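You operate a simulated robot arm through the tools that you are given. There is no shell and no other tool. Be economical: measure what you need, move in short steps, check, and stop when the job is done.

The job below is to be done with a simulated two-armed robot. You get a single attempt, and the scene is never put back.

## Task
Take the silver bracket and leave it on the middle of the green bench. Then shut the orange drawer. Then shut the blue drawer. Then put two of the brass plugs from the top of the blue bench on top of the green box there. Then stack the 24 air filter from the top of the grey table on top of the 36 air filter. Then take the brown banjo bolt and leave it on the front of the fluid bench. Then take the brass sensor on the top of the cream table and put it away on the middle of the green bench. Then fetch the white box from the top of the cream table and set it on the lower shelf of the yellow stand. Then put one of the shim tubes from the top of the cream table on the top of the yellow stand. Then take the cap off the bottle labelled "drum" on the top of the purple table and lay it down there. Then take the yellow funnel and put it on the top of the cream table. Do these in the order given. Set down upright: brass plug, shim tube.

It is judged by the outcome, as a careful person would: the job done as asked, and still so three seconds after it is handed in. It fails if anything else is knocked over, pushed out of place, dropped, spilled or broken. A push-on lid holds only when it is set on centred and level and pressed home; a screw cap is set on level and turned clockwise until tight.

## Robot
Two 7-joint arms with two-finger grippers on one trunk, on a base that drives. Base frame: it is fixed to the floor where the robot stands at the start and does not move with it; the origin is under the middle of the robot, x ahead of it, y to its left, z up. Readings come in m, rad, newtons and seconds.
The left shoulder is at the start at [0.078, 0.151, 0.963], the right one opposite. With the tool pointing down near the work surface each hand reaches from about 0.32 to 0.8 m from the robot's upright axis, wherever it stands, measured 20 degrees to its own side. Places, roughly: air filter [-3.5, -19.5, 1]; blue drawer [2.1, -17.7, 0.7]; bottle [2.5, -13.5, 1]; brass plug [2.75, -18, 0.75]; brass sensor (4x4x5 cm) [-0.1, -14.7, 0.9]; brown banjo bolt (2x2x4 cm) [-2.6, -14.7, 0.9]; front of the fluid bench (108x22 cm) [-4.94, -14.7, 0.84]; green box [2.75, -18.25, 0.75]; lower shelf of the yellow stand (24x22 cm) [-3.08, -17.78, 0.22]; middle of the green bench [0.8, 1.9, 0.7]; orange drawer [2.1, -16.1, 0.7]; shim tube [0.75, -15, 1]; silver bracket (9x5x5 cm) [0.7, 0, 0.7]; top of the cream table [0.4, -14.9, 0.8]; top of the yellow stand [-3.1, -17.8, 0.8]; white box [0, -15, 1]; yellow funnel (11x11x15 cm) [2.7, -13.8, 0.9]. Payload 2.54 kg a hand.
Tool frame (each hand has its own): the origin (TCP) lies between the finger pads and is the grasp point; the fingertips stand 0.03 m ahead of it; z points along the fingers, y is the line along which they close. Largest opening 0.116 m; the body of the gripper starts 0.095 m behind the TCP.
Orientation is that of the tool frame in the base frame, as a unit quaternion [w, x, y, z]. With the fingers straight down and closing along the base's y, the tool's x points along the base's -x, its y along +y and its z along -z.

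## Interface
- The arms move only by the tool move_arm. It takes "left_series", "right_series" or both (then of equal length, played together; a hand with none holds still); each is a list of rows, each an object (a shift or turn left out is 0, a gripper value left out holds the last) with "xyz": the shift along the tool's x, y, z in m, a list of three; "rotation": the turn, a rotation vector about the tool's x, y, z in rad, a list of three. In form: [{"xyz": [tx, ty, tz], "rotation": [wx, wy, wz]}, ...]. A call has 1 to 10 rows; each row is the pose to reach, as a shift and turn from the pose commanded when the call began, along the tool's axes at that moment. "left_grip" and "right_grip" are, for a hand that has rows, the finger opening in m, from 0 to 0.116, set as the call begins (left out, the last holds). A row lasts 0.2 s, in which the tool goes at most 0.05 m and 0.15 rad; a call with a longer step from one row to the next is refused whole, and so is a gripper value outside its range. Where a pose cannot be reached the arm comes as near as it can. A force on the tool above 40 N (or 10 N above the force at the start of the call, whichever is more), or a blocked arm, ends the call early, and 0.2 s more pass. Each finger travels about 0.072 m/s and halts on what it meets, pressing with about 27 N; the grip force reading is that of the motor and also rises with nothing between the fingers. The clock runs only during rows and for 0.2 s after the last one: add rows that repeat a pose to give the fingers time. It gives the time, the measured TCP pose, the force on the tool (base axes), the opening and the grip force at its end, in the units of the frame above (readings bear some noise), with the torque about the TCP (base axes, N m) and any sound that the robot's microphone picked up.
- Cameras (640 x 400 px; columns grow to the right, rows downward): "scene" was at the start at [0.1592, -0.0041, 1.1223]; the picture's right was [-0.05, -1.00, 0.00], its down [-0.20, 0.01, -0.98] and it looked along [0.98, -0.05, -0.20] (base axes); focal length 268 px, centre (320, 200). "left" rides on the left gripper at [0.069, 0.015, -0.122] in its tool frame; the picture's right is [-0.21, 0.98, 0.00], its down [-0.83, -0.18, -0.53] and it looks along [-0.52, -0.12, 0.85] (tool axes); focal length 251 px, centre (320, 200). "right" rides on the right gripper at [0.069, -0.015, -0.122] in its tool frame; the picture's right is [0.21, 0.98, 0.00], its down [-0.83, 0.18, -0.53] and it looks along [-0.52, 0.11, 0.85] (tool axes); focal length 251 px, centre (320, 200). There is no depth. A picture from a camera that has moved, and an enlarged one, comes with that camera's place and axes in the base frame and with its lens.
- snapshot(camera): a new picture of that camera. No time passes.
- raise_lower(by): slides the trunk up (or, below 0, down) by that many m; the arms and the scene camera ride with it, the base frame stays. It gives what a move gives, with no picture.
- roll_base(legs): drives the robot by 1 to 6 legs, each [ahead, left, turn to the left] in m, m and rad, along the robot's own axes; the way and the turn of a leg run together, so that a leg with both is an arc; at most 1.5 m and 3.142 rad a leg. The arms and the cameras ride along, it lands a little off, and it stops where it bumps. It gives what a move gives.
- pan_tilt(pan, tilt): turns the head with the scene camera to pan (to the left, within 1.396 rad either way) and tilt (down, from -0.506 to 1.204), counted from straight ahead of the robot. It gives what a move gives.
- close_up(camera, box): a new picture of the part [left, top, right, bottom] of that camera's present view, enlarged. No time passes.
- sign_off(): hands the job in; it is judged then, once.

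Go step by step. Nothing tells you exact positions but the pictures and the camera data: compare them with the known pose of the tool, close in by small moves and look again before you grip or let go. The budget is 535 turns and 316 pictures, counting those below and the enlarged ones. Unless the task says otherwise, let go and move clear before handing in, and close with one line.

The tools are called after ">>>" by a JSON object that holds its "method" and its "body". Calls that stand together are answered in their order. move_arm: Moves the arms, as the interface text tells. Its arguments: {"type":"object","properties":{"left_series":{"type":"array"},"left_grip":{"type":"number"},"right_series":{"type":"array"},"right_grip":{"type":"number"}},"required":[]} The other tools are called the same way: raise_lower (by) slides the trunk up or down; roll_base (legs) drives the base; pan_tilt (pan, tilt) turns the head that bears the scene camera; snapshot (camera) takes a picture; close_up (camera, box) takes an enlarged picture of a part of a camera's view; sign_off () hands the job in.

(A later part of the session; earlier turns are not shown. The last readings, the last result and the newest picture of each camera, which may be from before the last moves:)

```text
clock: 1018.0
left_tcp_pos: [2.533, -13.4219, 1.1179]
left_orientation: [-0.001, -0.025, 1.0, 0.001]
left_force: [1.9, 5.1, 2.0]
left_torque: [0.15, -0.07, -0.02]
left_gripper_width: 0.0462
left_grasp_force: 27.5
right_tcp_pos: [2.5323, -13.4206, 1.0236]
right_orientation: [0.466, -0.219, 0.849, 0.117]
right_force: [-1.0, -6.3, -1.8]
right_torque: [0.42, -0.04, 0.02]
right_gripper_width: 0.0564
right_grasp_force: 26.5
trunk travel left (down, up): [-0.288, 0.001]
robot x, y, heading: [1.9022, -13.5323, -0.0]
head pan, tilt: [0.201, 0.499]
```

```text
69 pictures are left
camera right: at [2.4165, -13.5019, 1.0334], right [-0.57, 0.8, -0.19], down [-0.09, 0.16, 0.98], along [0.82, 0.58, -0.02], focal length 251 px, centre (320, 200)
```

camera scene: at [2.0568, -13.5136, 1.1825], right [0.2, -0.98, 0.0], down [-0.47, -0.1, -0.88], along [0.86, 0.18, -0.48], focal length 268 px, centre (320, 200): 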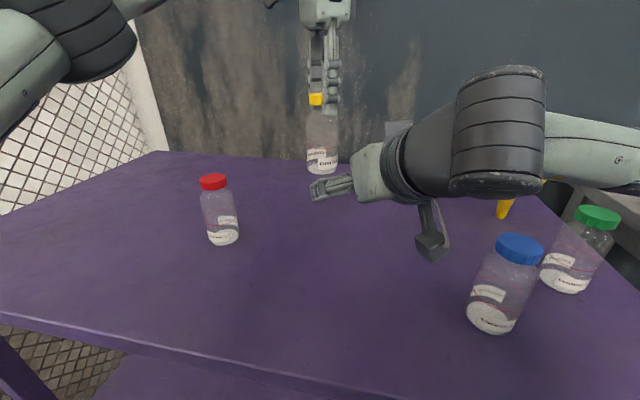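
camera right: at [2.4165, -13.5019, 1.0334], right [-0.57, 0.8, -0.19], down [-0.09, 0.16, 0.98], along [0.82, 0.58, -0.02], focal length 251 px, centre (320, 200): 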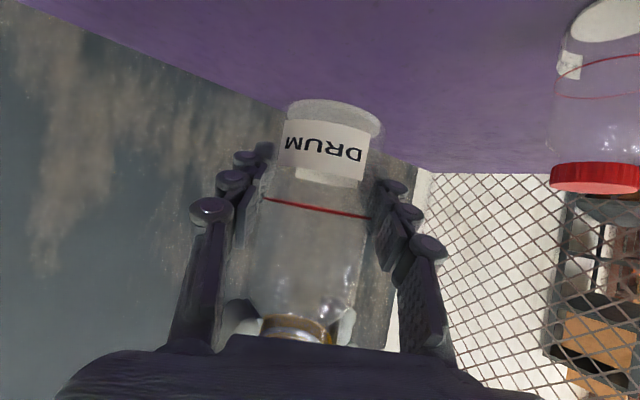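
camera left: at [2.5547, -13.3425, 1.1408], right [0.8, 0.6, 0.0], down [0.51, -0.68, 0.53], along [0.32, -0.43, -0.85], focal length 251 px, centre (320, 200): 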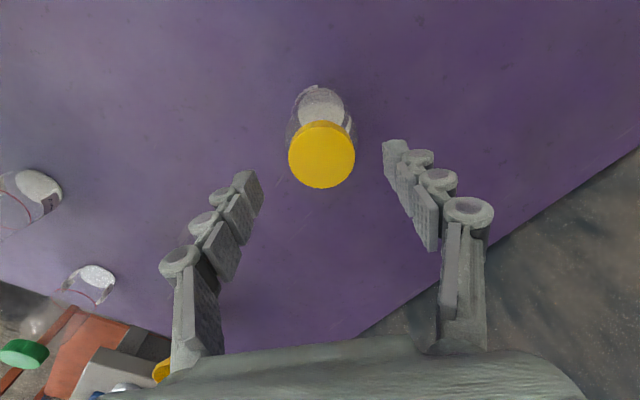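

The bottle is held and the cap turns relative to it. Continue turning the cap.

>>> {"method": "move_arm", "body": {"left_series": [{"xyz": [0, 0, -0.0005], "rotation": [0, 0, -0.14]}, {"xyz": [0, 0, -0.0005], "rotation": [0, 0, -0.28]}, {"xyz": [0, 0, -0.001], "rotation": [0, 0, -0.42]}, {"xyz": [0, 0, -0.001], "rotation": [0, 0, -0.56]}, {"xyz": [0, 0, -0.0015], "rotation": [0, 0, -0.7]}, {"xyz": [0, 0, -0.0015], "rotation": [0, 0, -0.84]}]}}

>>> {"method": "move_arm", "body": {"left_grip": 0.064, "left_series": [{"xyz": [0, 0, 0], "rotation": [0, 0, 0]}, {"xyz": [0, 0, 0], "rotation": [0, 0, 0.149]}, {"xyz": [0, 0, 0], "rotation": [0, 0, 0.298]}, {"xyz": [0, 0, 0], "rotation": [0, 0, 0.447]}, {"xyz": [0, 0, 0], "rotation": [0, 0, 0.596]}, {"xyz": [0, 0, 0], "rotation": [0, 0, 0.745]}, {"xyz": [0, 0, 0], "rotation": [0, 0, 0.894]}, {"xyz": [0, 0, 0], "rotation": [0, 0, 1.043]}, {"xyz": [0, 0, 0], "rotation": [0, 0, 1.192]}, {"xyz": [0, 0, 0], "rotation": [0, 0, 1.341]}]}}

>>> {"method": "move_arm", "body": {"left_grip": 0.03, "left_series": [{"xyz": [0, 0, 0.0]}, {"xyz": [0, 0, 0.0]}, {"xyz": [0, 0, 0.0], "rotation": [0, 0, -0.149]}, {"xyz": [0, 0, 0.0], "rotation": [0, 0, -0.298]}, {"xyz": [0, 0, 0.0], "rotation": [0, 0, -0.447]}, {"xyz": [0, 0, 0.0], "rotation": [0, 0, -0.596]}, {"xyz": [0, 0, 0.0], "rotation": [0, 0, -0.745]}, {"xyz": [0, 0, 0.0], "rotation": [0, 0, -0.894]}, {"xyz": [0, 0, 0.0], "rotation": [0, 0, -1.043]}, {"xyz": [0, 0, 0.0], "rotation": [0, 0, -1.192]}]}}

>>> {"method": "close_up", "body": {"camera": "scene", "box": [240, 20, 420, 180]}}

```text
clock: 1019.4
left_tcp_pos: [2.5323, -13.4216, 1.1195]
left_orientation: [-0.002, -0.429, 0.903, 0.001]
left_force: [-0.9, -0.7, 0.8]
left_torque: [0.07, 0.03, -0.01]
left_gripper_width: 0.0461
left_grasp_force: 26.8
right_tcp_pos: [2.5311, -13.4208, 1.0245]
right_orientation: [0.466, -0.22, 0.849, 0.117]
right_force: [0.8, -0.5, -1.0]
right_torque: [0.05, 0.04, 0.03]
right_gripper_width: 0.0563
right_grasp_force: 27.4
trunk travel left (down, up): [-0.288, 0.001]
robot x, y, heading: [1.9, -13.5323, 0.004]
head pan, tilt: [0.201, 0.499]
```

```text
clock: 1021.6
left_tcp_pos: [2.533, -13.4233, 1.1211]
left_orientation: [-0.001, 0.228, 0.974, 0.0]
left_force: [-0.3, 0.0, -0.2]
left_torque: [-0.04, 0.01, 0.03]
left_gripper_width: 0.064
left_grasp_force: 0.1
right_tcp_pos: [2.5319, -13.4215, 1.0252]
right_orientation: [0.466, -0.219, 0.849, 0.117]
right_force: [-0.7, -0.1, -0.8]
right_torque: [0.01, -0.03, 0.0]
right_gripper_width: 0.056
right_grasp_force: 27.5
trunk travel left (down, up): [-0.288, 0.001]
robot x, y, heading: [1.9016, -13.5306, -0.008]
head pan, tilt: [0.201, 0.499]
```

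```text
clock: 1023.8
left_tcp_pos: [2.5308, -13.4216, 1.1199]
left_orientation: [-0.001, -0.361, 0.933, 0.001]
left_force: [-0.3, 0.1, 1.0]
left_torque: [-0.01, 0.02, 0.0]
left_gripper_width: 0.0471
left_grasp_force: 26.9
right_tcp_pos: [2.5325, -13.4209, 1.0239]
right_orientation: [0.466, -0.219, 0.849, 0.117]
right_force: [0.9, 0.0, -1.2]
right_torque: [-0.05, 0.09, 0.02]
right_gripper_width: 0.0563
right_grasp_force: 26.9
trunk travel left (down, up): [-0.288, 0.001]
robot x, y, heading: [1.9026, -13.5303, -0.001]
head pan, tilt: [0.201, 0.499]
```

```text
2.50 times, centred on (330, 100) of scene
camera zoom: at [2.0567, -13.5135, 1.1824], right [0.2, -0.98, 0.0], down [-0.47, -0.1, -0.88], along [0.86, 0.18, -0.48], focal length 671 px, centre (295, 450)
```

zoom: 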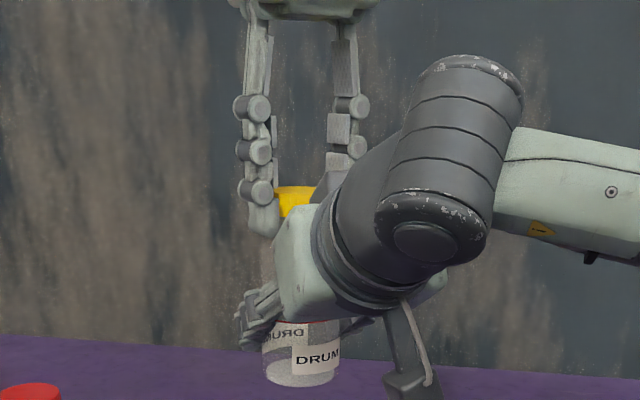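

Total ≈ 3 rad turned with little torque. Try lifting the cap.

>>> {"method": "move_arm", "body": {"left_series": [{"xyz": [0, 0, -0.003]}, {"xyz": [0, 0, -0.006]}, {"xyz": [0, 0, -0.01]}]}}

>>> {"method": "close_up", "body": {"camera": "scene", "box": [240, 20, 420, 180]}}

```text
clock: 1024.6
left_tcp_pos: [2.5334, -13.4229, 1.1294]
left_orientation: [-0.001, -0.36, 0.933, 0.001]
left_force: [-0.1, -0.7, -1.0]
left_torque: [0.01, 0.02, -0.02]
left_gripper_width: 0.0469
left_grasp_force: 26.9
right_tcp_pos: [2.5316, -13.4211, 1.0256]
right_orientation: [0.467, -0.219, 0.848, 0.118]
right_force: [0.5, -0.7, -0.1]
right_torque: [0.03, 0.0, 0.01]
right_gripper_width: 0.0563
right_grasp_force: 26.7
trunk travel left (down, up): [-0.288, 0.001]
robot x, y, heading: [1.8999, -13.5344, 0.002]
head pan, tilt: [0.201, 0.499]
```

```text
2.50 times, centred on (330, 100) of scene
camera zoom: at [2.0566, -13.5136, 1.1825], right [0.2, -0.98, 0.0], down [-0.47, -0.1, -0.88], along [0.86, 0.18, -0.48], focal length 671 px, centre (295, 450)
```

zoom: 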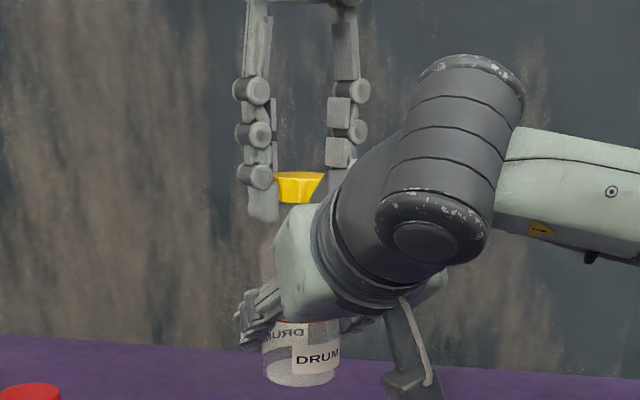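

The cap is off. I'll carry it up and left to lay it on the clear part of the purple table (≈[2.42,−13.08]), while the right hand keeps holding the bottle.

>>> {"method": "move_arm", "body": {"left_series": [{"xyz": [0, 0, -0.035]}, {"xyz": [0, 0, -0.07]}, {"xyz": [-0.018, 0.041, -0.07]}, {"xyz": [-0.036, 0.082, -0.07]}, {"xyz": [-0.054, 0.123, -0.07]}, {"xyz": [-0.072, 0.164, -0.07]}, {"xyz": [-0.09, 0.205, -0.07]}, {"xyz": [-0.108, 0.246, -0.07]}, {"xyz": [-0.127, 0.287, -0.07]}, {"xyz": [-0.145, 0.328, -0.06]}]}}

>>> {"method": "pan_tilt", "body": {"pan": 0.6, "tilt": 0.5}}

>>> {"method": "snapshot", "body": {"camera": "scene"}}

```text
clock: 1026.8
left_tcp_pos: [2.4168, -13.0798, 1.1912]
left_orientation: [-0.001, -0.36, 0.933, 0.001]
left_force: [0.6, 0.9, -0.2]
left_torque: [-0.05, 0.0, -0.01]
left_gripper_width: 0.0468
left_grasp_force: 26.8
right_tcp_pos: [2.5326, -13.4198, 1.0256]
right_orientation: [0.466, -0.22, 0.849, 0.117]
right_force: [-0.1, 0.6, 0.1]
right_torque: [-0.01, 0.06, -0.02]
right_gripper_width: 0.0561
right_grasp_force: 27.2
trunk travel left (down, up): [-0.288, 0.001]
robot x, y, heading: [1.9006, -13.5301, -0.0]
head pan, tilt: [0.201, 0.499]
```

```text
clock: 1027.7
left_tcp_pos: [2.417, -13.0806, 1.1897]
left_orientation: [0.0, -0.36, 0.933, 0.001]
left_force: [0.4, 0.1, 0.0]
left_torque: [-0.04, -0.03, -0.01]
left_gripper_width: 0.0466
left_grasp_force: 26.9
right_tcp_pos: [2.5315, -13.4217, 1.0254]
right_orientation: [0.466, -0.219, 0.849, 0.117]
right_force: [-0.5, -0.5, -0.8]
right_torque: [-0.01, -0.01, 0.02]
right_gripper_width: 0.0563
right_grasp_force: 26.7
trunk travel left (down, up): [-0.288, 0.001]
robot x, y, heading: [1.8986, -13.5314, 0.001]
head pan, tilt: [0.6, 0.499]
```

```text
66 pictures are left
camera scene: at [2.0426, -13.4803, 1.1824], right [0.56, -0.83, 0.0], down [-0.4, -0.27, -0.88], along [0.72, 0.5, -0.48], focal length 268 px, centre (320, 200)
```

scene: 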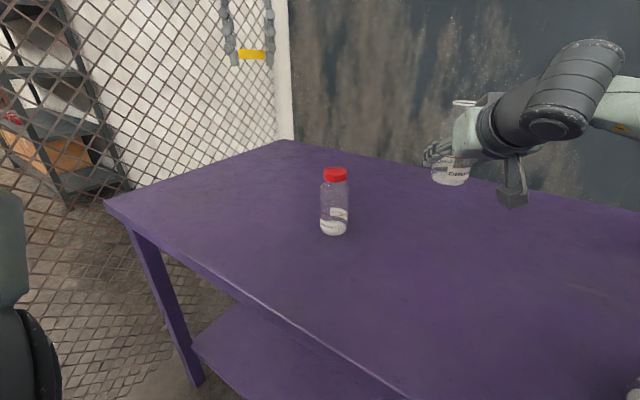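

>>> {"method": "move_arm", "body": {"left_series": [{"xyz": [0, 0, 0.045]}, {"xyz": [0, 0, 0.09]}, {"xyz": [0, 0, 0.135]}, {"xyz": [0, 0, 0.18]}, {"xyz": [0, 0, 0.225]}, {"xyz": [0, 0, 0.265]}, {"xyz": [0, 0, 0.295]}, {"xyz": [0, 0, 0.305]}]}}

>>> {"method": "close_up", "body": {"camera": "scene", "box": [180, 120, 380, 270]}}

```text
clock: 1029.5
left_tcp_pos: [2.4196, -13.0799, 0.8854]
left_orientation: [0.0, -0.36, 0.933, 0.001]
left_force: [1.0, -0.7, 0.1]
left_torque: [-0.02, -0.03, 0.0]
left_gripper_width: 0.0468
left_grasp_force: 27.3
right_tcp_pos: [2.5319, -13.4193, 1.0257]
right_orientation: [0.465, -0.219, 0.85, 0.117]
right_force: [0.9, 0.2, 0.1]
right_torque: [0.01, -0.01, -0.01]
right_gripper_width: 0.0566
right_grasp_force: 27.0
trunk travel left (down, up): [-0.288, 0.001]
robot x, y, heading: [1.9058, -13.5336, 0.002]
head pan, tilt: [0.6, 0.499]
```

```text
2.67 times, centred on (280, 195) of scene
camera zoom: at [2.0426, -13.4802, 1.1825], right [0.57, -0.82, 0.0], down [-0.4, -0.27, -0.88], along [0.72, 0.5, -0.48], focal length 716 px, centre (427, 213)
```

zoom: 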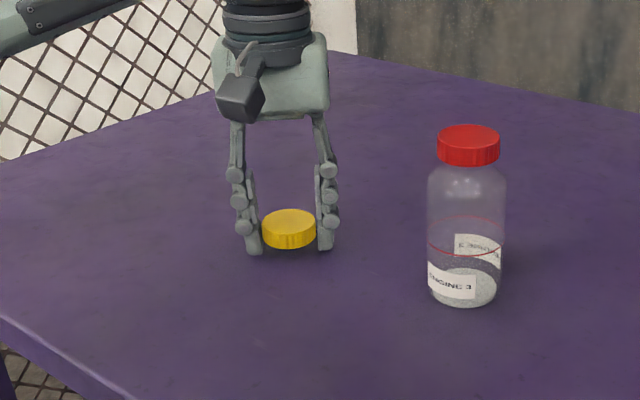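

>>> {"method": "move_arm", "body": {"left_series": [{"xyz": [0, 0, 0.006]}, {"xyz": [0, 0, 0.01]}, {"xyz": [0, 0, 0.014]}]}}

```text
clock: 1030.5
left_tcp_pos: [2.4181, -13.0808, 0.88]
left_orientation: [0.006, -0.361, 0.932, 0.0]
left_force: [-7.1, -2.7, 16.8]
left_torque: [0.12, 0.65, 0.14]
left_gripper_width: 0.0471
left_grasp_force: 27.1
right_tcp_pos: [2.5303, -13.4211, 1.0252]
right_orientation: [0.467, -0.22, 0.849, 0.118]
right_force: [-0.3, -0.4, -0.4]
right_torque: [0.02, 0.04, -0.02]
right_gripper_width: 0.0562
right_grasp_force: 26.5
trunk travel left (down, up): [-0.288, 0.001]
robot x, y, heading: [1.9014, -13.5305, -0.002]
head pan, tilt: [0.6, 0.499]
stopped in row 3 (left hand): the force on the tool passed its limit at 42 N (the readings are from after the stop); the commanded pose is now the measured one
```

Contact with the table. Release the cap and rise.

>>> {"method": "move_arm", "body": {"left_series": [{"xyz": [0, 0, -0.002]}, {"xyz": [0, 0, -0.002]}]}}

>>> {"method": "move_arm", "body": {"left_grip": 0.075, "left_series": [{"xyz": [0, 0, 0]}, {"xyz": [0, 0, 0]}, {"xyz": [0, 0, -0.03]}, {"xyz": [0, 0, -0.075]}, {"xyz": [0, 0, -0.12]}, {"xyz": [0, 0, -0.165]}, {"xyz": [0, 0, -0.21]}, {"xyz": [0, 0, -0.255]}, {"xyz": [0, 0, -0.3]}, {"xyz": [0, 0, -0.34]}]}}

>>> {"method": "snapshot", "body": {"camera": "scene"}}

```text
clock: 1031.0
left_tcp_pos: [2.4182, -13.0818, 0.8791]
left_orientation: [0.005, -0.361, 0.932, 0.0]
left_force: [-6.7, -2.0, 16.0]
left_torque: [0.11, 0.6, 0.14]
left_gripper_width: 0.0468
left_grasp_force: 26.9
right_tcp_pos: [2.5296, -13.4224, 1.0256]
right_orientation: [0.467, -0.219, 0.848, 0.117]
right_force: [0.3, 0.3, -0.5]
right_torque: [-0.01, 0.01, -0.04]
right_gripper_width: 0.0566
right_grasp_force: 26.7
trunk travel left (down, up): [-0.288, 0.001]
robot x, y, heading: [1.9021, -13.5315, -0.003]
head pan, tilt: [0.6, 0.499]
```

```text
clock: 1033.2
left_tcp_pos: [2.4175, -13.0826, 1.2187]
left_orientation: [0.004, -0.36, 0.933, 0.0]
left_force: [-0.5, 0.2, -0.3]
left_torque: [0.02, 0.01, 0.02]
left_gripper_width: 0.0751
left_grasp_force: 0.2
right_tcp_pos: [2.5313, -13.4215, 1.0252]
right_orientation: [0.466, -0.219, 0.849, 0.117]
right_force: [0.5, 0.4, -0.7]
right_torque: [0.02, 0.01, 0.01]
right_gripper_width: 0.0564
right_grasp_force: 26.9
trunk travel left (down, up): [-0.288, 0.001]
robot x, y, heading: [1.9023, -13.5328, 0.002]
head pan, tilt: [0.6, 0.499]
```

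```text
64 pictures are left
camera scene: at [2.0422, -13.481, 1.1825], right [0.57, -0.82, 0.0], down [-0.39, -0.27, -0.88], along [0.72, 0.5, -0.48], focal length 268 px, centre (320, 200)
```

scene: 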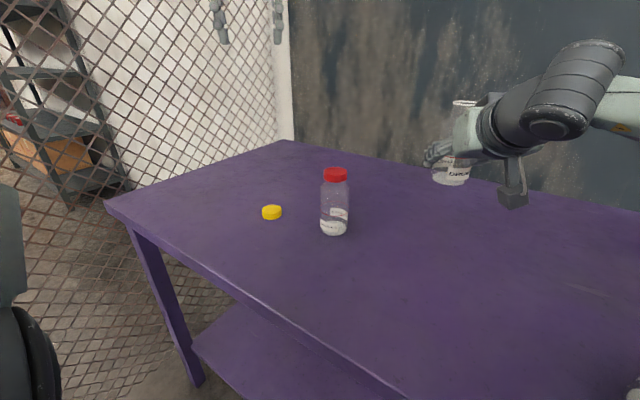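

The cap lies on the table. Now the left hand returns to take the open bottle by its neck from above, so the right arm need not descend near the blue bottle.

>>> {"method": "move_arm", "body": {"left_series": [{"xyz": [0.018, -0.041, 0]}, {"xyz": [0.036, -0.082, 0]}, {"xyz": [0.054, -0.123, 0]}, {"xyz": [0.071, -0.164, 0]}, {"xyz": [0.089, -0.206, 0]}, {"xyz": [0.107, -0.247, 0]}, {"xyz": [0.125, -0.288, 0]}, {"xyz": [0.142, -0.329, 0]}, {"xyz": [0.142, -0.329, 0.03]}, {"xyz": [0.142, -0.329, 0.05]}]}}

>>> {"method": "snapshot", "body": {"camera": "left"}}

```text
clock: 1035.5
left_tcp_pos: [2.5333, -13.42, 1.1681]
left_orientation: [0.004, -0.361, 0.933, -0.001]
left_force: [0.9, -0.3, 0.5]
left_torque: [0.05, -0.03, 0.0]
left_gripper_width: 0.0749
left_grasp_force: 0.0
left hand out of reach, approached as far as the arm can: row 8
right_tcp_pos: [2.5312, -13.4205, 1.0244]
right_orientation: [0.466, -0.22, 0.849, 0.117]
right_force: [0.1, -0.3, -1.5]
right_torque: [0.01, 0.03, 0.02]
right_gripper_width: 0.056
right_grasp_force: 27.0
trunk travel left (down, up): [-0.288, 0.001]
robot x, y, heading: [1.8992, -13.5345, 0.002]
head pan, tilt: [0.6, 0.499]
```

```text
63 pictures are left
camera left: at [2.4715, -13.4561, 1.2887], right [-0.5, 0.87, 0.0], down [0.73, 0.42, 0.54], along [0.47, 0.27, -0.84], focal length 251 px, centre (320, 200)
```

left: 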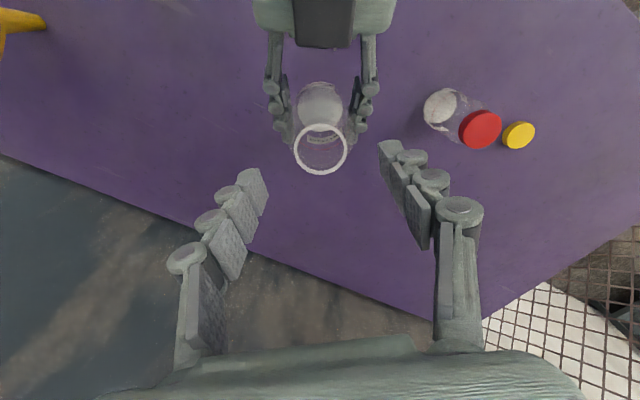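

>>> {"method": "move_arm", "body": {"left_series": [{"xyz": [-0.005, 0, 0.03]}, {"xyz": [-0.005, 0, 0.06]}, {"xyz": [-0.005, 0, 0.064]}]}}

>>> {"method": "move_arm", "body": {"left_grip": 0.02, "left_series": [{"xyz": [0, 0, 0]}, {"xyz": [0, 0, 0]}, {"xyz": [0, 0, 0]}]}}

>>> {"method": "snapshot", "body": {"camera": "left"}}

```text
clock: 1036.2
left_tcp_pos: [2.5375, -13.415, 1.104]
left_orientation: [0.003, -0.361, 0.933, -0.002]
left_force: [0.7, 0.9, 0.2]
left_torque: [0.02, 0.0, -0.01]
left_gripper_width: 0.0749
left_grasp_force: 0.1
right_tcp_pos: [2.5315, -13.4218, 1.0243]
right_orientation: [0.466, -0.219, 0.849, 0.116]
right_force: [0.7, 0.1, -0.5]
right_torque: [-0.02, -0.03, 0.0]
right_gripper_width: 0.0566
right_grasp_force: 27.5
trunk travel left (down, up): [-0.288, 0.001]
robot x, y, heading: [1.9003, -13.5322, -0.001]
head pan, tilt: [0.6, 0.499]
```

```text
clock: 1037.0
left_tcp_pos: [2.5369, -13.4158, 1.104]
left_orientation: [0.003, -0.361, 0.933, -0.001]
left_force: [-2.3, 0.6, 0.3]
left_torque: [0.04, 0.06, 0.06]
left_gripper_width: 0.0589
left_grasp_force: 26.9
right_tcp_pos: [2.5321, -13.4204, 1.0256]
right_orientation: [0.466, -0.22, 0.849, 0.117]
right_force: [1.3, 0.0, -1.2]
right_torque: [-0.05, 0.08, -0.06]
right_gripper_width: 0.0561
right_grasp_force: 27.1
trunk travel left (down, up): [-0.288, 0.001]
robot x, y, heading: [1.9013, -13.5308, 0.0]
head pan, tilt: [0.6, 0.499]
```

```text
62 pictures are left
camera left: at [2.4753, -13.4518, 1.2252], right [-0.5, 0.87, 0.0], down [0.73, 0.42, 0.54], along [0.47, 0.27, -0.84], focal length 251 px, centre (320, 200)
```

left: 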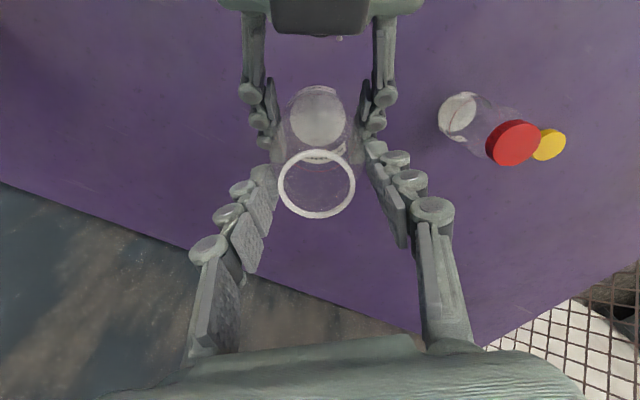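

Deepen the left grip by 1 cm for security.

>>> {"method": "move_arm", "body": {"left_grip": 0.075, "left_series": [{"xyz": [0.003, -0.001, 0]}, {"xyz": [0.006, -0.001, 0]}, {"xyz": [0.006, -0.001, 0.006]}, {"xyz": [0.006, -0.001, 0.012]}]}}

>>> {"method": "move_arm", "body": {"left_grip": 0.02, "left_series": [{"xyz": [0, 0, 0]}, {"xyz": [0, 0, 0]}, {"xyz": [0, 0, 0]}]}}

```text
clock: 1038.0
left_tcp_pos: [2.5349, -13.4197, 1.0922]
left_orientation: [0.004, -0.361, 0.933, -0.001]
left_force: [-0.3, 0.2, 0.1]
left_torque: [0.03, 0.01, 0.0]
left_gripper_width: 0.0752
left_grasp_force: 0.0
right_tcp_pos: [2.5317, -13.4211, 1.024]
right_orientation: [0.466, -0.219, 0.849, 0.117]
right_force: [0.0, 0.1, -0.6]
right_torque: [-0.01, -0.02, 0.01]
right_gripper_width: 0.0561
right_grasp_force: 27.4
trunk travel left (down, up): [-0.288, 0.001]
robot x, y, heading: [1.9021, -13.5312, 0.002]
head pan, tilt: [0.6, 0.499]
```

```text
clock: 1038.8
left_tcp_pos: [2.5343, -13.4202, 1.0928]
left_orientation: [0.003, -0.361, 0.933, 0.001]
left_force: [-7.2, 6.7, 2.6]
left_torque: [0.26, 0.37, 0.05]
left_gripper_width: 0.0586
left_grasp_force: 27.8
right_tcp_pos: [2.5323, -13.4226, 1.0242]
right_orientation: [0.466, -0.218, 0.85, 0.116]
right_force: [7.7, -6.0, -3.2]
right_torque: [0.14, 0.14, -0.11]
right_gripper_width: 0.0564
right_grasp_force: 27.2
trunk travel left (down, up): [-0.288, 0.001]
robot x, y, heading: [1.9022, -13.5326, 0.002]
head pan, tilt: [0.6, 0.499]
```

Both hold it. Now open the right hand and back it straight out.

>>> {"method": "move_arm", "body": {"right_grip": 0.1, "right_series": [{"xyz": [0, 0, 0]}, {"xyz": [0, 0, 0]}, {"xyz": [0, 0, 0]}, {"xyz": [0.02, 0, -0.0257]}, {"xyz": [0.045, 0, -0.058]}, {"xyz": [0.07, 0, -0.09]}, {"xyz": [0.095, 0, -0.1222]}]}}

>>> {"method": "snapshot", "body": {"camera": "right"}}

```text
clock: 1040.5
left_tcp_pos: [2.5346, -13.4204, 1.0931]
left_orientation: [0.003, -0.361, 0.933, 0.0]
left_force: [0.2, 0.7, -0.1]
left_torque: [0.0, -0.01, 0.0]
left_gripper_width: 0.0585
left_grasp_force: 26.7
right_tcp_pos: [2.3959, -13.4958, 1.0119]
right_orientation: [0.466, -0.219, 0.849, 0.117]
right_force: [0.0, 0.0, 0.0]
right_torque: [-0.01, 0.02, 0.0]
right_gripper_width: 0.1
right_grasp_force: 0.0
trunk travel left (down, up): [-0.288, 0.001]
robot x, y, heading: [1.9006, -13.5323, -0.003]
head pan, tilt: [0.6, 0.499]
```

```text
61 pictures are left
camera right: at [2.2806, -13.5759, 1.021], right [-0.57, 0.8, -0.19], down [-0.1, 0.16, 0.98], along [0.82, 0.58, -0.01], focal length 251 px, centre (320, 200)
```

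right: 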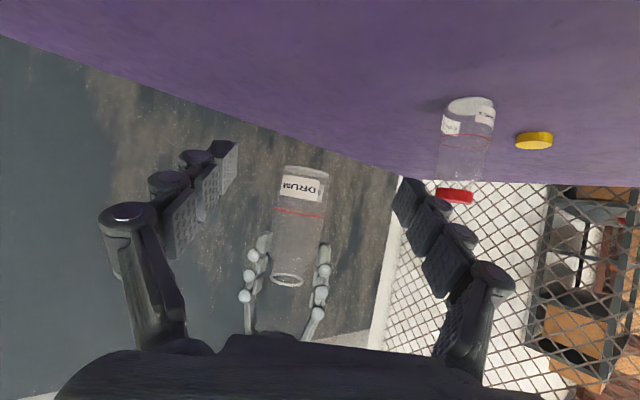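

Left hand holds the bottle. Carry it back to its original spot (≈[2.595,−13.397]) and lower it.

>>> {"method": "move_arm", "body": {"left_series": [{"xyz": [-0.03, -0.012, 0]}, {"xyz": [-0.06, -0.0233, 0]}, {"xyz": [-0.06, -0.0233, 0.04]}, {"xyz": [-0.06, -0.0233, 0.08]}, {"xyz": [-0.06, -0.0233, 0.1]}, {"xyz": [-0.06, -0.0233, 0.11]}]}}

>>> {"method": "pan_tilt", "body": {"pan": 0.2, "tilt": 0.5}}

>>> {"method": "close_up", "body": {"camera": "scene", "box": [240, 70, 440, 220]}}

```text
clock: 1041.8
left_tcp_pos: [2.5966, -13.3976, 0.9822]
left_orientation: [0.004, -0.362, 0.932, 0.0]
left_force: [0.8, -0.1, -0.2]
left_torque: [-0.02, -0.03, 0.0]
left_gripper_width: 0.0585
left_grasp_force: 26.9
right_tcp_pos: [2.3963, -13.496, 1.0126]
right_orientation: [0.466, -0.22, 0.849, 0.118]
right_force: [0.8, -0.5, -0.9]
right_torque: [-0.02, 0.02, -0.02]
right_gripper_width: 0.1001
right_grasp_force: 0.1
trunk travel left (down, up): [-0.288, 0.001]
robot x, y, heading: [1.8982, -13.5294, 0.002]
head pan, tilt: [0.6, 0.499]
```

```text
clock: 1042.7
left_tcp_pos: [2.596, -13.3958, 0.9818]
left_orientation: [0.004, -0.361, 0.933, -0.001]
left_force: [0.3, 0.1, 0.3]
left_torque: [-0.02, 0.0, 0.01]
left_gripper_width: 0.0586
left_grasp_force: 26.9
right_tcp_pos: [2.3953, -13.4945, 1.0128]
right_orientation: [0.466, -0.219, 0.849, 0.117]
right_force: [0.0, 0.2, -0.1]
right_torque: [0.02, 0.01, 0.0]
right_gripper_width: 0.1001
right_grasp_force: 0.1
trunk travel left (down, up): [-0.288, 0.001]
robot x, y, heading: [1.9021, -13.5303, 0.0]
head pan, tilt: [0.201, 0.499]
```

```text
2.67 times, centred on (340, 145) of scene
camera zoom: at [2.0566, -13.5133, 1.1825], right [0.2, -0.98, 0.0], down [-0.47, -0.1, -0.88], along [0.86, 0.18, -0.48], focal length 716 px, centre (267, 347)
```

zoom: 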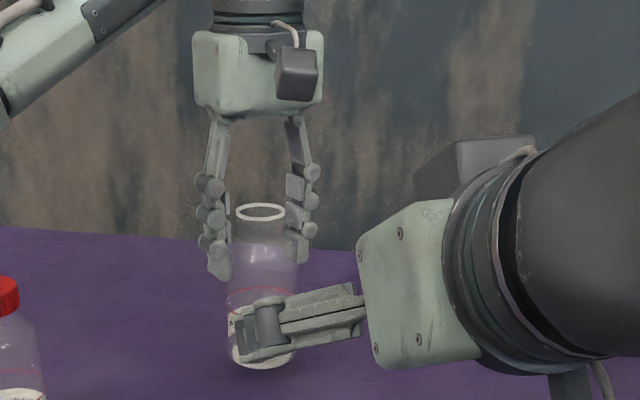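

>>> {"method": "move_arm", "body": {"left_series": [{"xyz": [0, 0, 0.004]}, {"xyz": [0, 0, 0.008]}, {"xyz": [0, 0, 0.011]}]}}

>>> {"method": "move_arm", "body": {"left_series": [{"xyz": [0, 0, 0.002]}, {"xyz": [0, 0, 0.004]}, {"xyz": [0, 0, 0.006]}]}}

```text
clock: 1043.5
left_tcp_pos: [2.5965, -13.3973, 0.9706]
left_orientation: [0.004, -0.361, 0.933, -0.001]
left_force: [-0.6, 0.1, 0.1]
left_torque: [-0.03, -0.01, 0.0]
left_gripper_width: 0.0586
left_grasp_force: 27.3
right_tcp_pos: [2.3968, -13.4947, 1.013]
right_orientation: [0.466, -0.22, 0.849, 0.117]
right_force: [-0.7, -1.2, -0.9]
right_torque: [-0.02, -0.01, 0.02]
right_gripper_width: 0.1001
right_grasp_force: 0.1
trunk travel left (down, up): [-0.288, 0.001]
robot x, y, heading: [1.9, -13.535, -0.001]
head pan, tilt: [0.201, 0.499]
```

```text
clock: 1044.3
left_tcp_pos: [2.5961, -13.3972, 0.9662]
left_orientation: [0.003, -0.361, 0.933, 0.0]
left_force: [-0.7, 0.3, 0.2]
left_torque: [0.03, -0.02, -0.02]
left_gripper_width: 0.0587
left_grasp_force: 27.5
right_tcp_pos: [2.3959, -13.4946, 1.0125]
right_orientation: [0.465, -0.22, 0.85, 0.117]
right_force: [-0.6, -0.7, -0.3]
right_torque: [0.01, 0.05, -0.02]
right_gripper_width: 0.1
right_grasp_force: 0.1
trunk travel left (down, up): [-0.288, 0.001]
robot x, y, heading: [1.8988, -13.532, -0.0]
head pan, tilt: [0.201, 0.499]
```

>>> {"method": "move_arm", "body": {"left_series": [{"xyz": [0, 0, 0.003]}, {"xyz": [0, 0, 0.006]}, {"xyz": [0, 0, 0.008]}]}}

>>> {"method": "close_up", "body": {"camera": "scene", "box": [240, 70, 440, 220]}}

```text
clock: 1045.1
left_tcp_pos: [2.5956, -13.3981, 0.9584]
left_orientation: [0.004, -0.361, 0.932, -0.001]
left_force: [2.5, 0.1, 5.6]
left_torque: [0.15, -0.08, -0.1]
left_gripper_width: 0.0586
left_grasp_force: 27.5
right_tcp_pos: [2.3971, -13.4952, 1.0126]
right_orientation: [0.466, -0.22, 0.849, 0.117]
right_force: [1.3, 0.3, 0.1]
right_torque: [0.0, 0.0, 0.02]
right_gripper_width: 0.1
right_grasp_force: 0.0
trunk travel left (down, up): [-0.288, 0.001]
robot x, y, heading: [1.9015, -13.5332, 0.003]
head pan, tilt: [0.201, 0.499]
```

```text
2.67 times, centred on (340, 145) of scene
camera zoom: at [2.0562, -13.5134, 1.1827], right [0.2, -0.98, 0.0], down [-0.47, -0.1, -0.88], along [0.86, 0.18, -0.48], focal length 716 px, centre (267, 347)
```

zoom: 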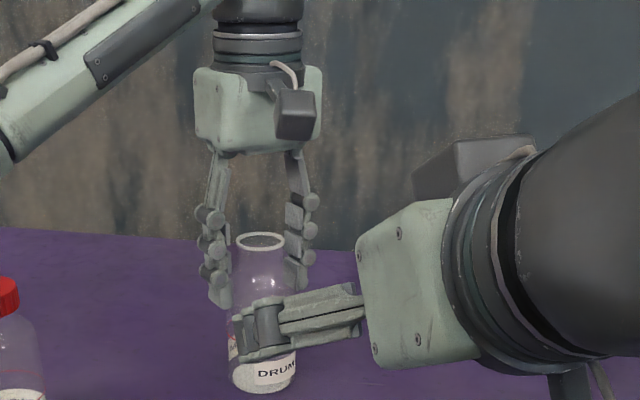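

Contact. Release and rise.

>>> {"method": "move_arm", "body": {"left_grip": 0.08, "left_series": [{"xyz": [0, 0, -0.002]}, {"xyz": [0, 0, -0.002]}, {"xyz": [0, 0, -0.02]}, {"xyz": [0, 0, -0.05]}, {"xyz": [0, 0, -0.09]}, {"xyz": [0.02, 0, -0.13]}, {"xyz": [0.05, 0.02, -0.16]}, {"xyz": [0.08, 0.04, -0.19]}]}}

>>> {"method": "snapshot", "body": {"camera": "scene"}}

```text
clock: 1046.9
left_tcp_pos: [2.506, -13.4221, 1.1479]
left_orientation: [0.003, -0.36, 0.933, 0.0]
left_force: [0.4, 0.6, 0.2]
left_torque: [-0.02, -0.01, 0.0]
left_gripper_width: 0.0801
left_grasp_force: 0.0
right_tcp_pos: [2.394, -13.4959, 1.0132]
right_orientation: [0.466, -0.22, 0.849, 0.117]
right_force: [0.0, -0.8, -0.2]
right_torque: [-0.03, 0.04, 0.01]
right_gripper_width: 0.1
right_grasp_force: 0.2
trunk travel left (down, up): [-0.288, 0.001]
robot x, y, heading: [1.9002, -13.5341, 0.002]
head pan, tilt: [0.201, 0.499]
```

```text
58 pictures are left
camera scene: at [2.0557, -13.5136, 1.1826], right [0.2, -0.98, 0.0], down [-0.47, -0.1, -0.88], along [0.86, 0.18, -0.48], focal length 268 px, centre (320, 200)
```

scene: 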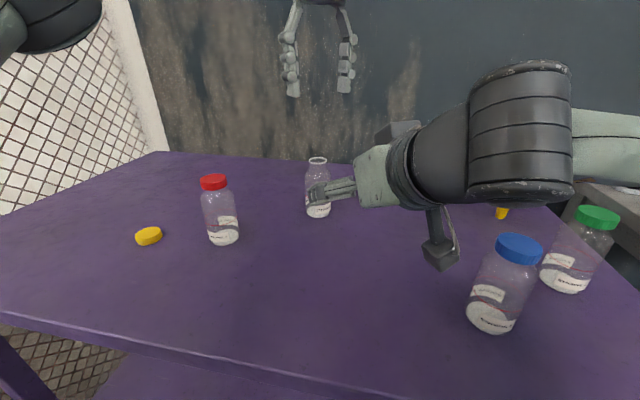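

Bottle is back and open, the cap lies on the table. Now straighten both hands, then look at the yellow funnel.

>>> {"method": "move_arm", "body": {"right_grip": 0.08, "right_series": [{"xyz": [0.01, -0.01, -0.03], "rotation": [0, 0.1, 0]}, {"xyz": [0.0, -0.021, -0.06], "rotation": [0, 0.2, 0]}, {"xyz": [-0.015, -0.032, -0.08], "rotation": [0, 0.3, 0]}, {"xyz": [-0.03, -0.042, -0.095], "rotation": [0, 0.4, 0]}, {"xyz": [-0.045, -0.053, -0.105], "rotation": [0, 0.5, 0]}, {"xyz": [-0.06, -0.063, -0.112], "rotation": [0, 0.6, 0]}, {"xyz": [-0.07, -0.074, -0.118], "rotation": [0, 0.7, 0]}, {"xyz": [-0.08, -0.084, -0.123], "rotation": [0, 0.8, 0]}, {"xyz": [-0.087, -0.095, -0.126], "rotation": [0, 0.9, 0]}, {"xyz": [-0.094, -0.105, -0.129], "rotation": [0, 1.0, 0]}], "left_series": [{"xyz": [0.004, 0.011, -0.005], "rotation": [0, 0, 0.074]}, {"xyz": [0.007, 0.022, -0.005], "rotation": [0, 0, 0.148]}, {"xyz": [0.01, 0.033, -0.005], "rotation": [0, 0, 0.222]}, {"xyz": [0.014, 0.045, -0.005], "rotation": [0, 0, 0.296]}, {"xyz": [0.017, 0.056, -0.005], "rotation": [0, 0, 0.37]}, {"xyz": [0.02, 0.067, -0.005], "rotation": [0, 0, 0.444]}, {"xyz": [0.024, 0.078, -0.005], "rotation": [0, 0, 0.518]}, {"xyz": [0.027, 0.09, -0.005], "rotation": [0, 0, 0.592]}, {"xyz": [0.03, 0.1, -0.005], "rotation": [0, 0, 0.666]}, {"xyz": [0.034, 0.112, -0.005], "rotation": [0, 0, 0.74]}]}}

>>> {"method": "pan_tilt", "body": {"pan": -0.3, "tilt": 0.5}}

>>> {"method": "snapshot", "body": {"camera": "scene"}}

>>> {"method": "close_up", "body": {"camera": "scene", "box": [300, 100, 440, 220]}}

```text
clock: 1049.1
left_tcp_pos: [2.4062, -13.36, 1.1523]
left_orientation: [0.004, 0.002, 1.0, 0.001]
left_force: [-0.6, -0.2, -0.1]
left_torque: [0.0, 0.01, 0.04]
left_gripper_width: 0.0797
left_grasp_force: 0.1
right_tcp_pos: [2.3941, -13.6149, 1.1627]
right_orientation: [0.002, -0.249, 0.968, -0.002]
right_force: [0.5, -1.0, -0.4]
right_torque: [-0.04, 0.04, -0.01]
right_gripper_width: 0.0803
right_grasp_force: 0.2
trunk travel left (down, up): [-0.288, 0.001]
robot x, y, heading: [1.9015, -13.53, 0.003]
head pan, tilt: [0.201, 0.499]
```

```text
clock: 1050.0
left_tcp_pos: [2.4081, -13.3605, 1.1522]
left_orientation: [0.003, 0.001, 1.0, 0.001]
left_force: [0.8, -0.5, 0.0]
left_torque: [0.0, 0.0, -0.05]
left_gripper_width: 0.0799
left_grasp_force: 0.0
right_tcp_pos: [2.3943, -13.6132, 1.1607]
right_orientation: [0.002, -0.248, 0.969, -0.002]
right_force: [-0.5, 0.4, 0.0]
right_torque: [0.01, 0.03, -0.02]
right_gripper_width: 0.0801
right_grasp_force: 0.1
trunk travel left (down, up): [-0.288, 0.001]
robot x, y, heading: [1.9033, -13.5296, 0.003]
head pan, tilt: [-0.3, 0.499]
```

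```text
57 pictures are left
camera scene: at [2.0544, -13.5583, 1.1825], right [-0.29, -0.96, 0.0], down [-0.46, 0.14, -0.88], along [0.84, -0.26, -0.48], focal length 268 px, centre (320, 200)
```

scene: 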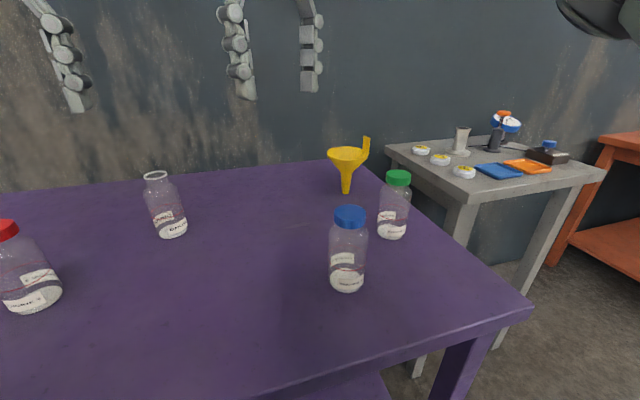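

```text
3.33 times, centred on (370, 160) of scene
camera zoom: at [2.0544, -13.5583, 1.1825], right [-0.29, -0.96, 0.0], down [-0.46, 0.14, -0.88], along [0.84, -0.26, -0.48], focal length 895 px, centre (153, 333)
```

zoom: 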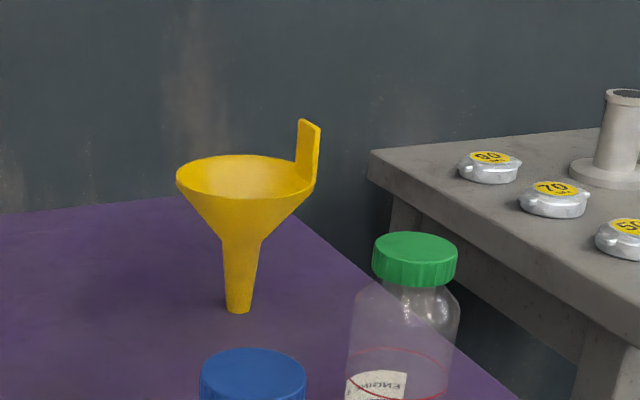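

The funnel stands on its spout at ≈[2.672,−13.824] with an upright tab at its right rim (≈[2.657,−13.876], z 0.955–1.0). I'll grip that tab with the right hand, tilted forward for reach. First turn the hand.

>>> {"method": "move_arm", "body": {"right_grip": 0.06, "right_series": [{"xyz": [-0.001, -0.017, 0], "rotation": [0, 0, 0.13]}, {"xyz": [-0.002, -0.034, 0], "rotation": [0, 0, 0.26]}, {"xyz": [-0.0035, -0.051, 0], "rotation": [0, 0, 0.39]}, {"xyz": [-0.005, -0.069, 0], "rotation": [0, 0, 0.52]}, {"xyz": [-0.006, -0.086, 0], "rotation": [0, 0, 0.65]}, {"xyz": [-0.007, -0.103, 0], "rotation": [0, 0, 0.78]}]}}

>>> {"method": "snapshot", "body": {"camera": "right"}}

```text
clock: 1051.5
left_tcp_pos: [2.4078, -13.3609, 1.1512]
left_orientation: [0.003, 0.001, 1.0, 0.001]
left_force: [0.3, 0.9, 1.0]
left_torque: [0.0, 0.0, -0.02]
left_gripper_width: 0.08
left_grasp_force: 0.0
right_tcp_pos: [2.4511, -13.7007, 1.1603]
right_orientation: [0.004, 0.139, 0.99, 0.0]
right_force: [0.4, 0.0, -0.5]
right_torque: [-0.02, 0.01, -0.03]
right_gripper_width: 0.0599
right_grasp_force: 0.0
trunk travel left (down, up): [-0.288, 0.001]
robot x, y, heading: [1.8994, -13.5335, 0.004]
head pan, tilt: [-0.3, 0.499]
```

```text
55 pictures are left
camera right: at [2.3797, -13.6962, 1.2827], right [0.06, 1.0, 0.0], down [0.84, -0.05, 0.54], along [0.54, -0.04, -0.84], focal length 251 px, centre (320, 200)
```

right: 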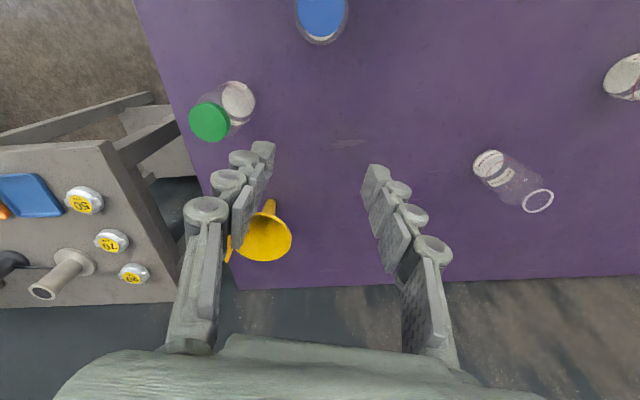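

>>> {"method": "move_arm", "body": {"right_series": [{"xyz": [-0.03, -0.013, 0.0], "rotation": [0, -0.1, 0]}, {"xyz": [-0.06, -0.027, 0.0], "rotation": [0, -0.2, 0]}, {"xyz": [-0.1, -0.043, 0.01], "rotation": [0, -0.3, 0]}, {"xyz": [-0.14, -0.06, 0.02], "rotation": [0, -0.4, 0]}, {"xyz": [-0.18, -0.077, 0.03], "rotation": [0, -0.5, 0]}, {"xyz": [-0.215, -0.092, 0.045], "rotation": [0, -0.5, 0]}, {"xyz": [-0.244, -0.104, 0.06], "rotation": [0, -0.5, 0]}, {"xyz": [-0.244, -0.104, 0.06], "rotation": [0, -0.5, 0]}]}}

>>> {"method": "snapshot", "body": {"camera": "right"}}

>>> {"method": "close_up", "body": {"camera": "scene", "box": [290, 60, 450, 200]}}

```text
clock: 1053.2
left_tcp_pos: [2.4069, -13.362, 1.1523]
left_orientation: [0.003, 0.001, 1.0, 0.0]
left_force: [0.2, 0.3, 0.1]
left_torque: [0.01, 0.01, -0.01]
left_gripper_width: 0.0802
left_grasp_force: 0.1
right_tcp_pos: [2.6588, -13.8694, 1.1034]
right_orientation: [0.247, 0.133, 0.959, -0.036]
right_force: [0.1, 0.4, -0.2]
right_torque: [-0.01, 0.0, 0.02]
right_gripper_width: 0.06
right_grasp_force: 0.0
trunk travel left (down, up): [-0.288, 0.001]
robot x, y, heading: [1.902, -13.5323, -0.001]
head pan, tilt: [-0.3, 0.499]
```

```text
54 pictures are left
camera right: at [2.5381, -13.8499, 1.1773], right [0.09, 0.99, -0.11], down [0.5, 0.05, 0.87], along [0.86, -0.13, -0.49], focal length 251 px, centre (320, 200)
```

right: 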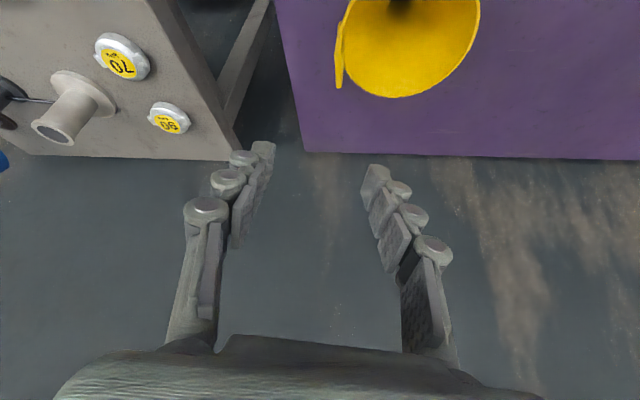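

```text
2.86 times, centred on (370, 130) of scene
camera zoom: at [2.0541, -13.5583, 1.1825], right [-0.3, -0.96, 0.0], down [-0.46, 0.14, -0.88], along [0.84, -0.26, -0.48], focal length 767 px, centre (177, 400)
```

zoom: 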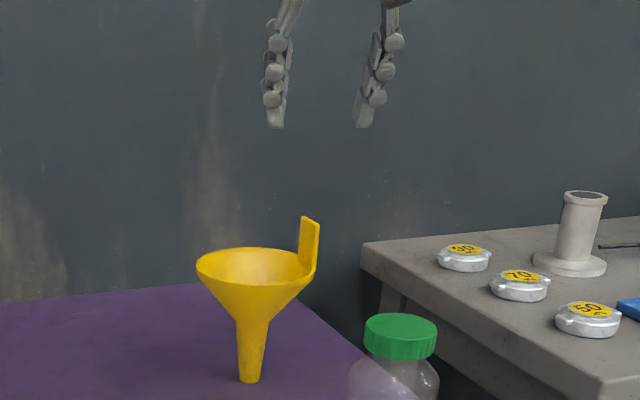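

Lower over the tab and grip it.

>>> {"method": "move_arm", "body": {"right_series": [{"xyz": [0.02, 0.005, 0.036]}, {"xyz": [0.04, 0.006, 0.0725]}, {"xyz": [0.0546, 0.006, 0.0989]}, {"xyz": [0.0546, 0.006, 0.0989]}]}}

>>> {"method": "close_up", "body": {"camera": "right", "box": [200, 40, 460, 230]}}

>>> {"method": "close_up", "body": {"camera": "scene", "box": [290, 60, 450, 200]}}

```text
clock: 1054.2
left_tcp_pos: [2.4077, -13.3618, 1.1516]
left_orientation: [0.003, 0.001, 1.0, 0.0]
left_force: [0.0, -0.9, 0.2]
left_torque: [-0.01, -0.02, -0.02]
left_gripper_width: 0.0802
left_grasp_force: 0.0
right_tcp_pos: [2.6594, -13.8632, 0.9884]
right_orientation: [0.249, 0.134, 0.959, -0.036]
right_force: [0.0, -0.8, 0.5]
right_torque: [0.0, 0.0, 0.02]
right_gripper_width: 0.0598
right_grasp_force: 0.1
trunk travel left (down, up): [-0.288, 0.001]
robot x, y, heading: [1.9017, -13.5312, -0.001]
head pan, tilt: [-0.3, 0.499]
```

```text
2.11 times, centred on (330, 135) of right
camera zoom: at [2.54, -13.8439, 1.0625], right [0.09, 0.99, -0.11], down [0.5, 0.05, 0.87], along [0.86, -0.13, -0.49], focal length 529 px, centre (299, 337)
```

zoom: 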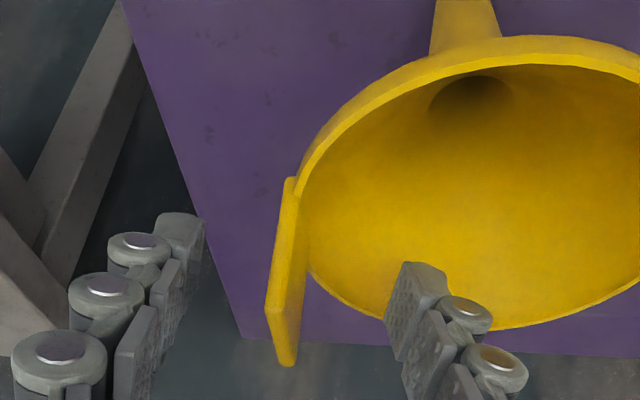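

```text
2.86 times, centred on (370, 130) of scene
camera zoom: at [2.0542, -13.5583, 1.1825], right [-0.3, -0.96, 0.0], down [-0.46, 0.14, -0.88], along [0.84, -0.26, -0.48], focal length 767 px, centre (177, 400)
```

zoom: 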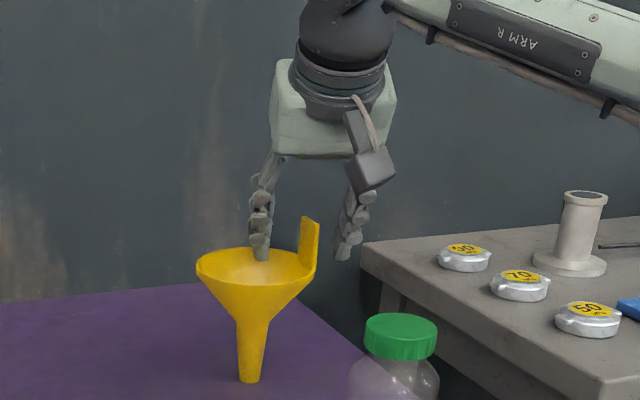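

>>> {"method": "move_arm", "body": {"right_grip": 0.0, "right_series": [{"xyz": [0, 0, 0]}, {"xyz": [0, 0, 0]}, {"xyz": [0, 0, 0]}, {"xyz": [0, 0, 0]}]}}

>>> {"method": "close_up", "body": {"camera": "right", "box": [200, 40, 460, 230]}}

```text
clock: 1055.2
left_tcp_pos: [2.4064, -13.3611, 1.1513]
left_orientation: [0.003, 0.001, 1.0, 0.001]
left_force: [0.3, 0.1, -0.3]
left_torque: [0.04, -0.02, 0.03]
left_gripper_width: 0.0799
left_grasp_force: 0.1
right_tcp_pos: [2.6584, -13.8625, 0.9892]
right_orientation: [0.247, 0.133, 0.959, -0.035]
right_force: [-0.8, 0.7, 2.1]
right_torque: [0.16, 0.04, 0.03]
right_gripper_width: 0.0086
right_grasp_force: 26.6
trunk travel left (down, up): [-0.288, 0.001]
robot x, y, heading: [1.9011, -13.5337, 0.0]
head pan, tilt: [-0.3, 0.499]
```

```text
2.11 times, centred on (330, 135) of right
camera zoom: at [2.5399, -13.8437, 1.063], right [0.09, 0.99, -0.11], down [0.5, 0.05, 0.87], along [0.86, -0.13, -0.49], focal length 529 px, centre (299, 337)
```

zoom: 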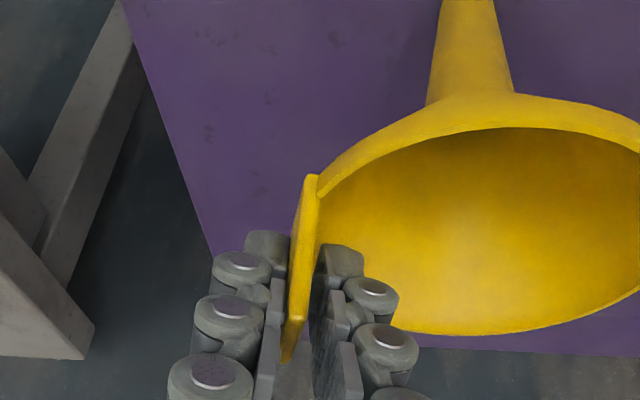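

Gripped the tab. Lift straight up, then check.

>>> {"method": "move_arm", "body": {"right_series": [{"xyz": [-0.01, 0, -0.0175]}, {"xyz": [-0.0242, 0, -0.0437]}, {"xyz": [-0.0435, 0, -0.0787]}, {"xyz": [-0.0628, 0, -0.1137]}, {"xyz": [-0.0797, 0, -0.1444]}, {"xyz": [-0.0797, 0, -0.1444]}]}}

>>> {"method": "snapshot", "body": {"camera": "scene"}}

```text
clock: 1056.7
left_tcp_pos: [2.4087, -13.361, 1.1512]
left_orientation: [0.003, 0.001, 1.0, 0.001]
left_force: [0.2, 0.8, 0.0]
left_torque: [0.0, 0.02, 0.02]
left_gripper_width: 0.0798
left_grasp_force: 0.0
right_tcp_pos: [2.6598, -13.8629, 1.1529]
right_orientation: [0.247, 0.134, 0.959, -0.036]
right_force: [-0.2, -0.9, -1.5]
right_torque: [0.0, 0.0, 0.01]
right_gripper_width: 0.008
right_grasp_force: 27.0
trunk travel left (down, up): [-0.288, 0.001]
robot x, y, heading: [1.9011, -13.5323, -0.001]
head pan, tilt: [-0.3, 0.499]
```

```text
49 pictures are left
camera scene: at [2.0547, -13.5587, 1.1824], right [-0.3, -0.96, 0.0], down [-0.46, 0.14, -0.88], along [0.84, -0.26, -0.48], focal length 268 px, centre (320, 200)
```

scene: 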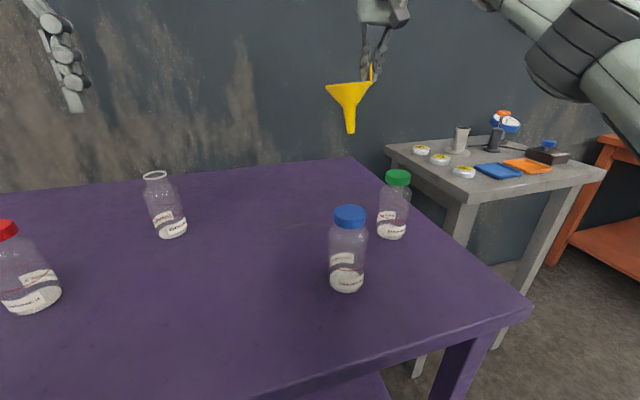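

The funnel hangs level, its spout above the bottle tops. Back the base straight out.

>>> {"method": "roll_base", "body": {"legs": [[-0.5, 0, 0]]}}

>>> {"method": "snapshot", "body": {"camera": "scene"}}

```text
clock: 1059.6
left_tcp_pos: [1.9104, -13.3612, 1.1522]
left_orientation: [0.002, 0.003, 1.0, 0.001]
left_force: [-1.2, 0.8, 0.1]
left_torque: [0.03, -0.01, 0.04]
left_gripper_width: 0.0799
left_grasp_force: 0.1
right_tcp_pos: [2.1607, -13.8631, 1.1526]
right_orientation: [0.248, 0.134, 0.959, -0.036]
right_force: [0.4, -0.4, -1.1]
right_torque: [-0.06, 0.01, -0.02]
right_gripper_width: 0.0075
right_grasp_force: 26.9
trunk travel left (down, up): [-0.288, 0.001]
robot x, y, heading: [1.4032, -13.5318, -0.002]
head pan, tilt: [-0.3, 0.499]
```

```text
48 pictures are left
camera scene: at [1.557, -13.5586, 1.1825], right [-0.3, -0.95, 0.0], down [-0.46, 0.14, -0.88], along [0.84, -0.26, -0.48], focal length 268 px, centre (320, 200)
```

scene: 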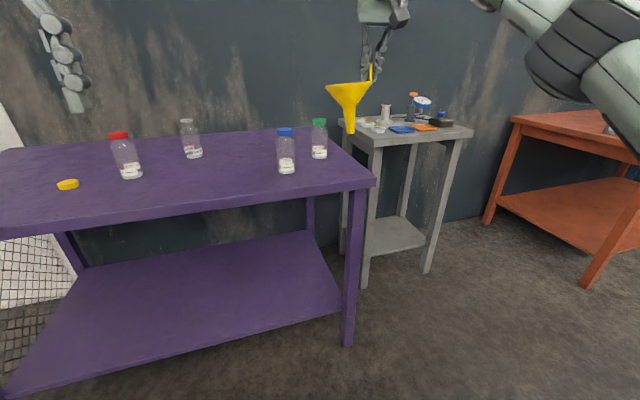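

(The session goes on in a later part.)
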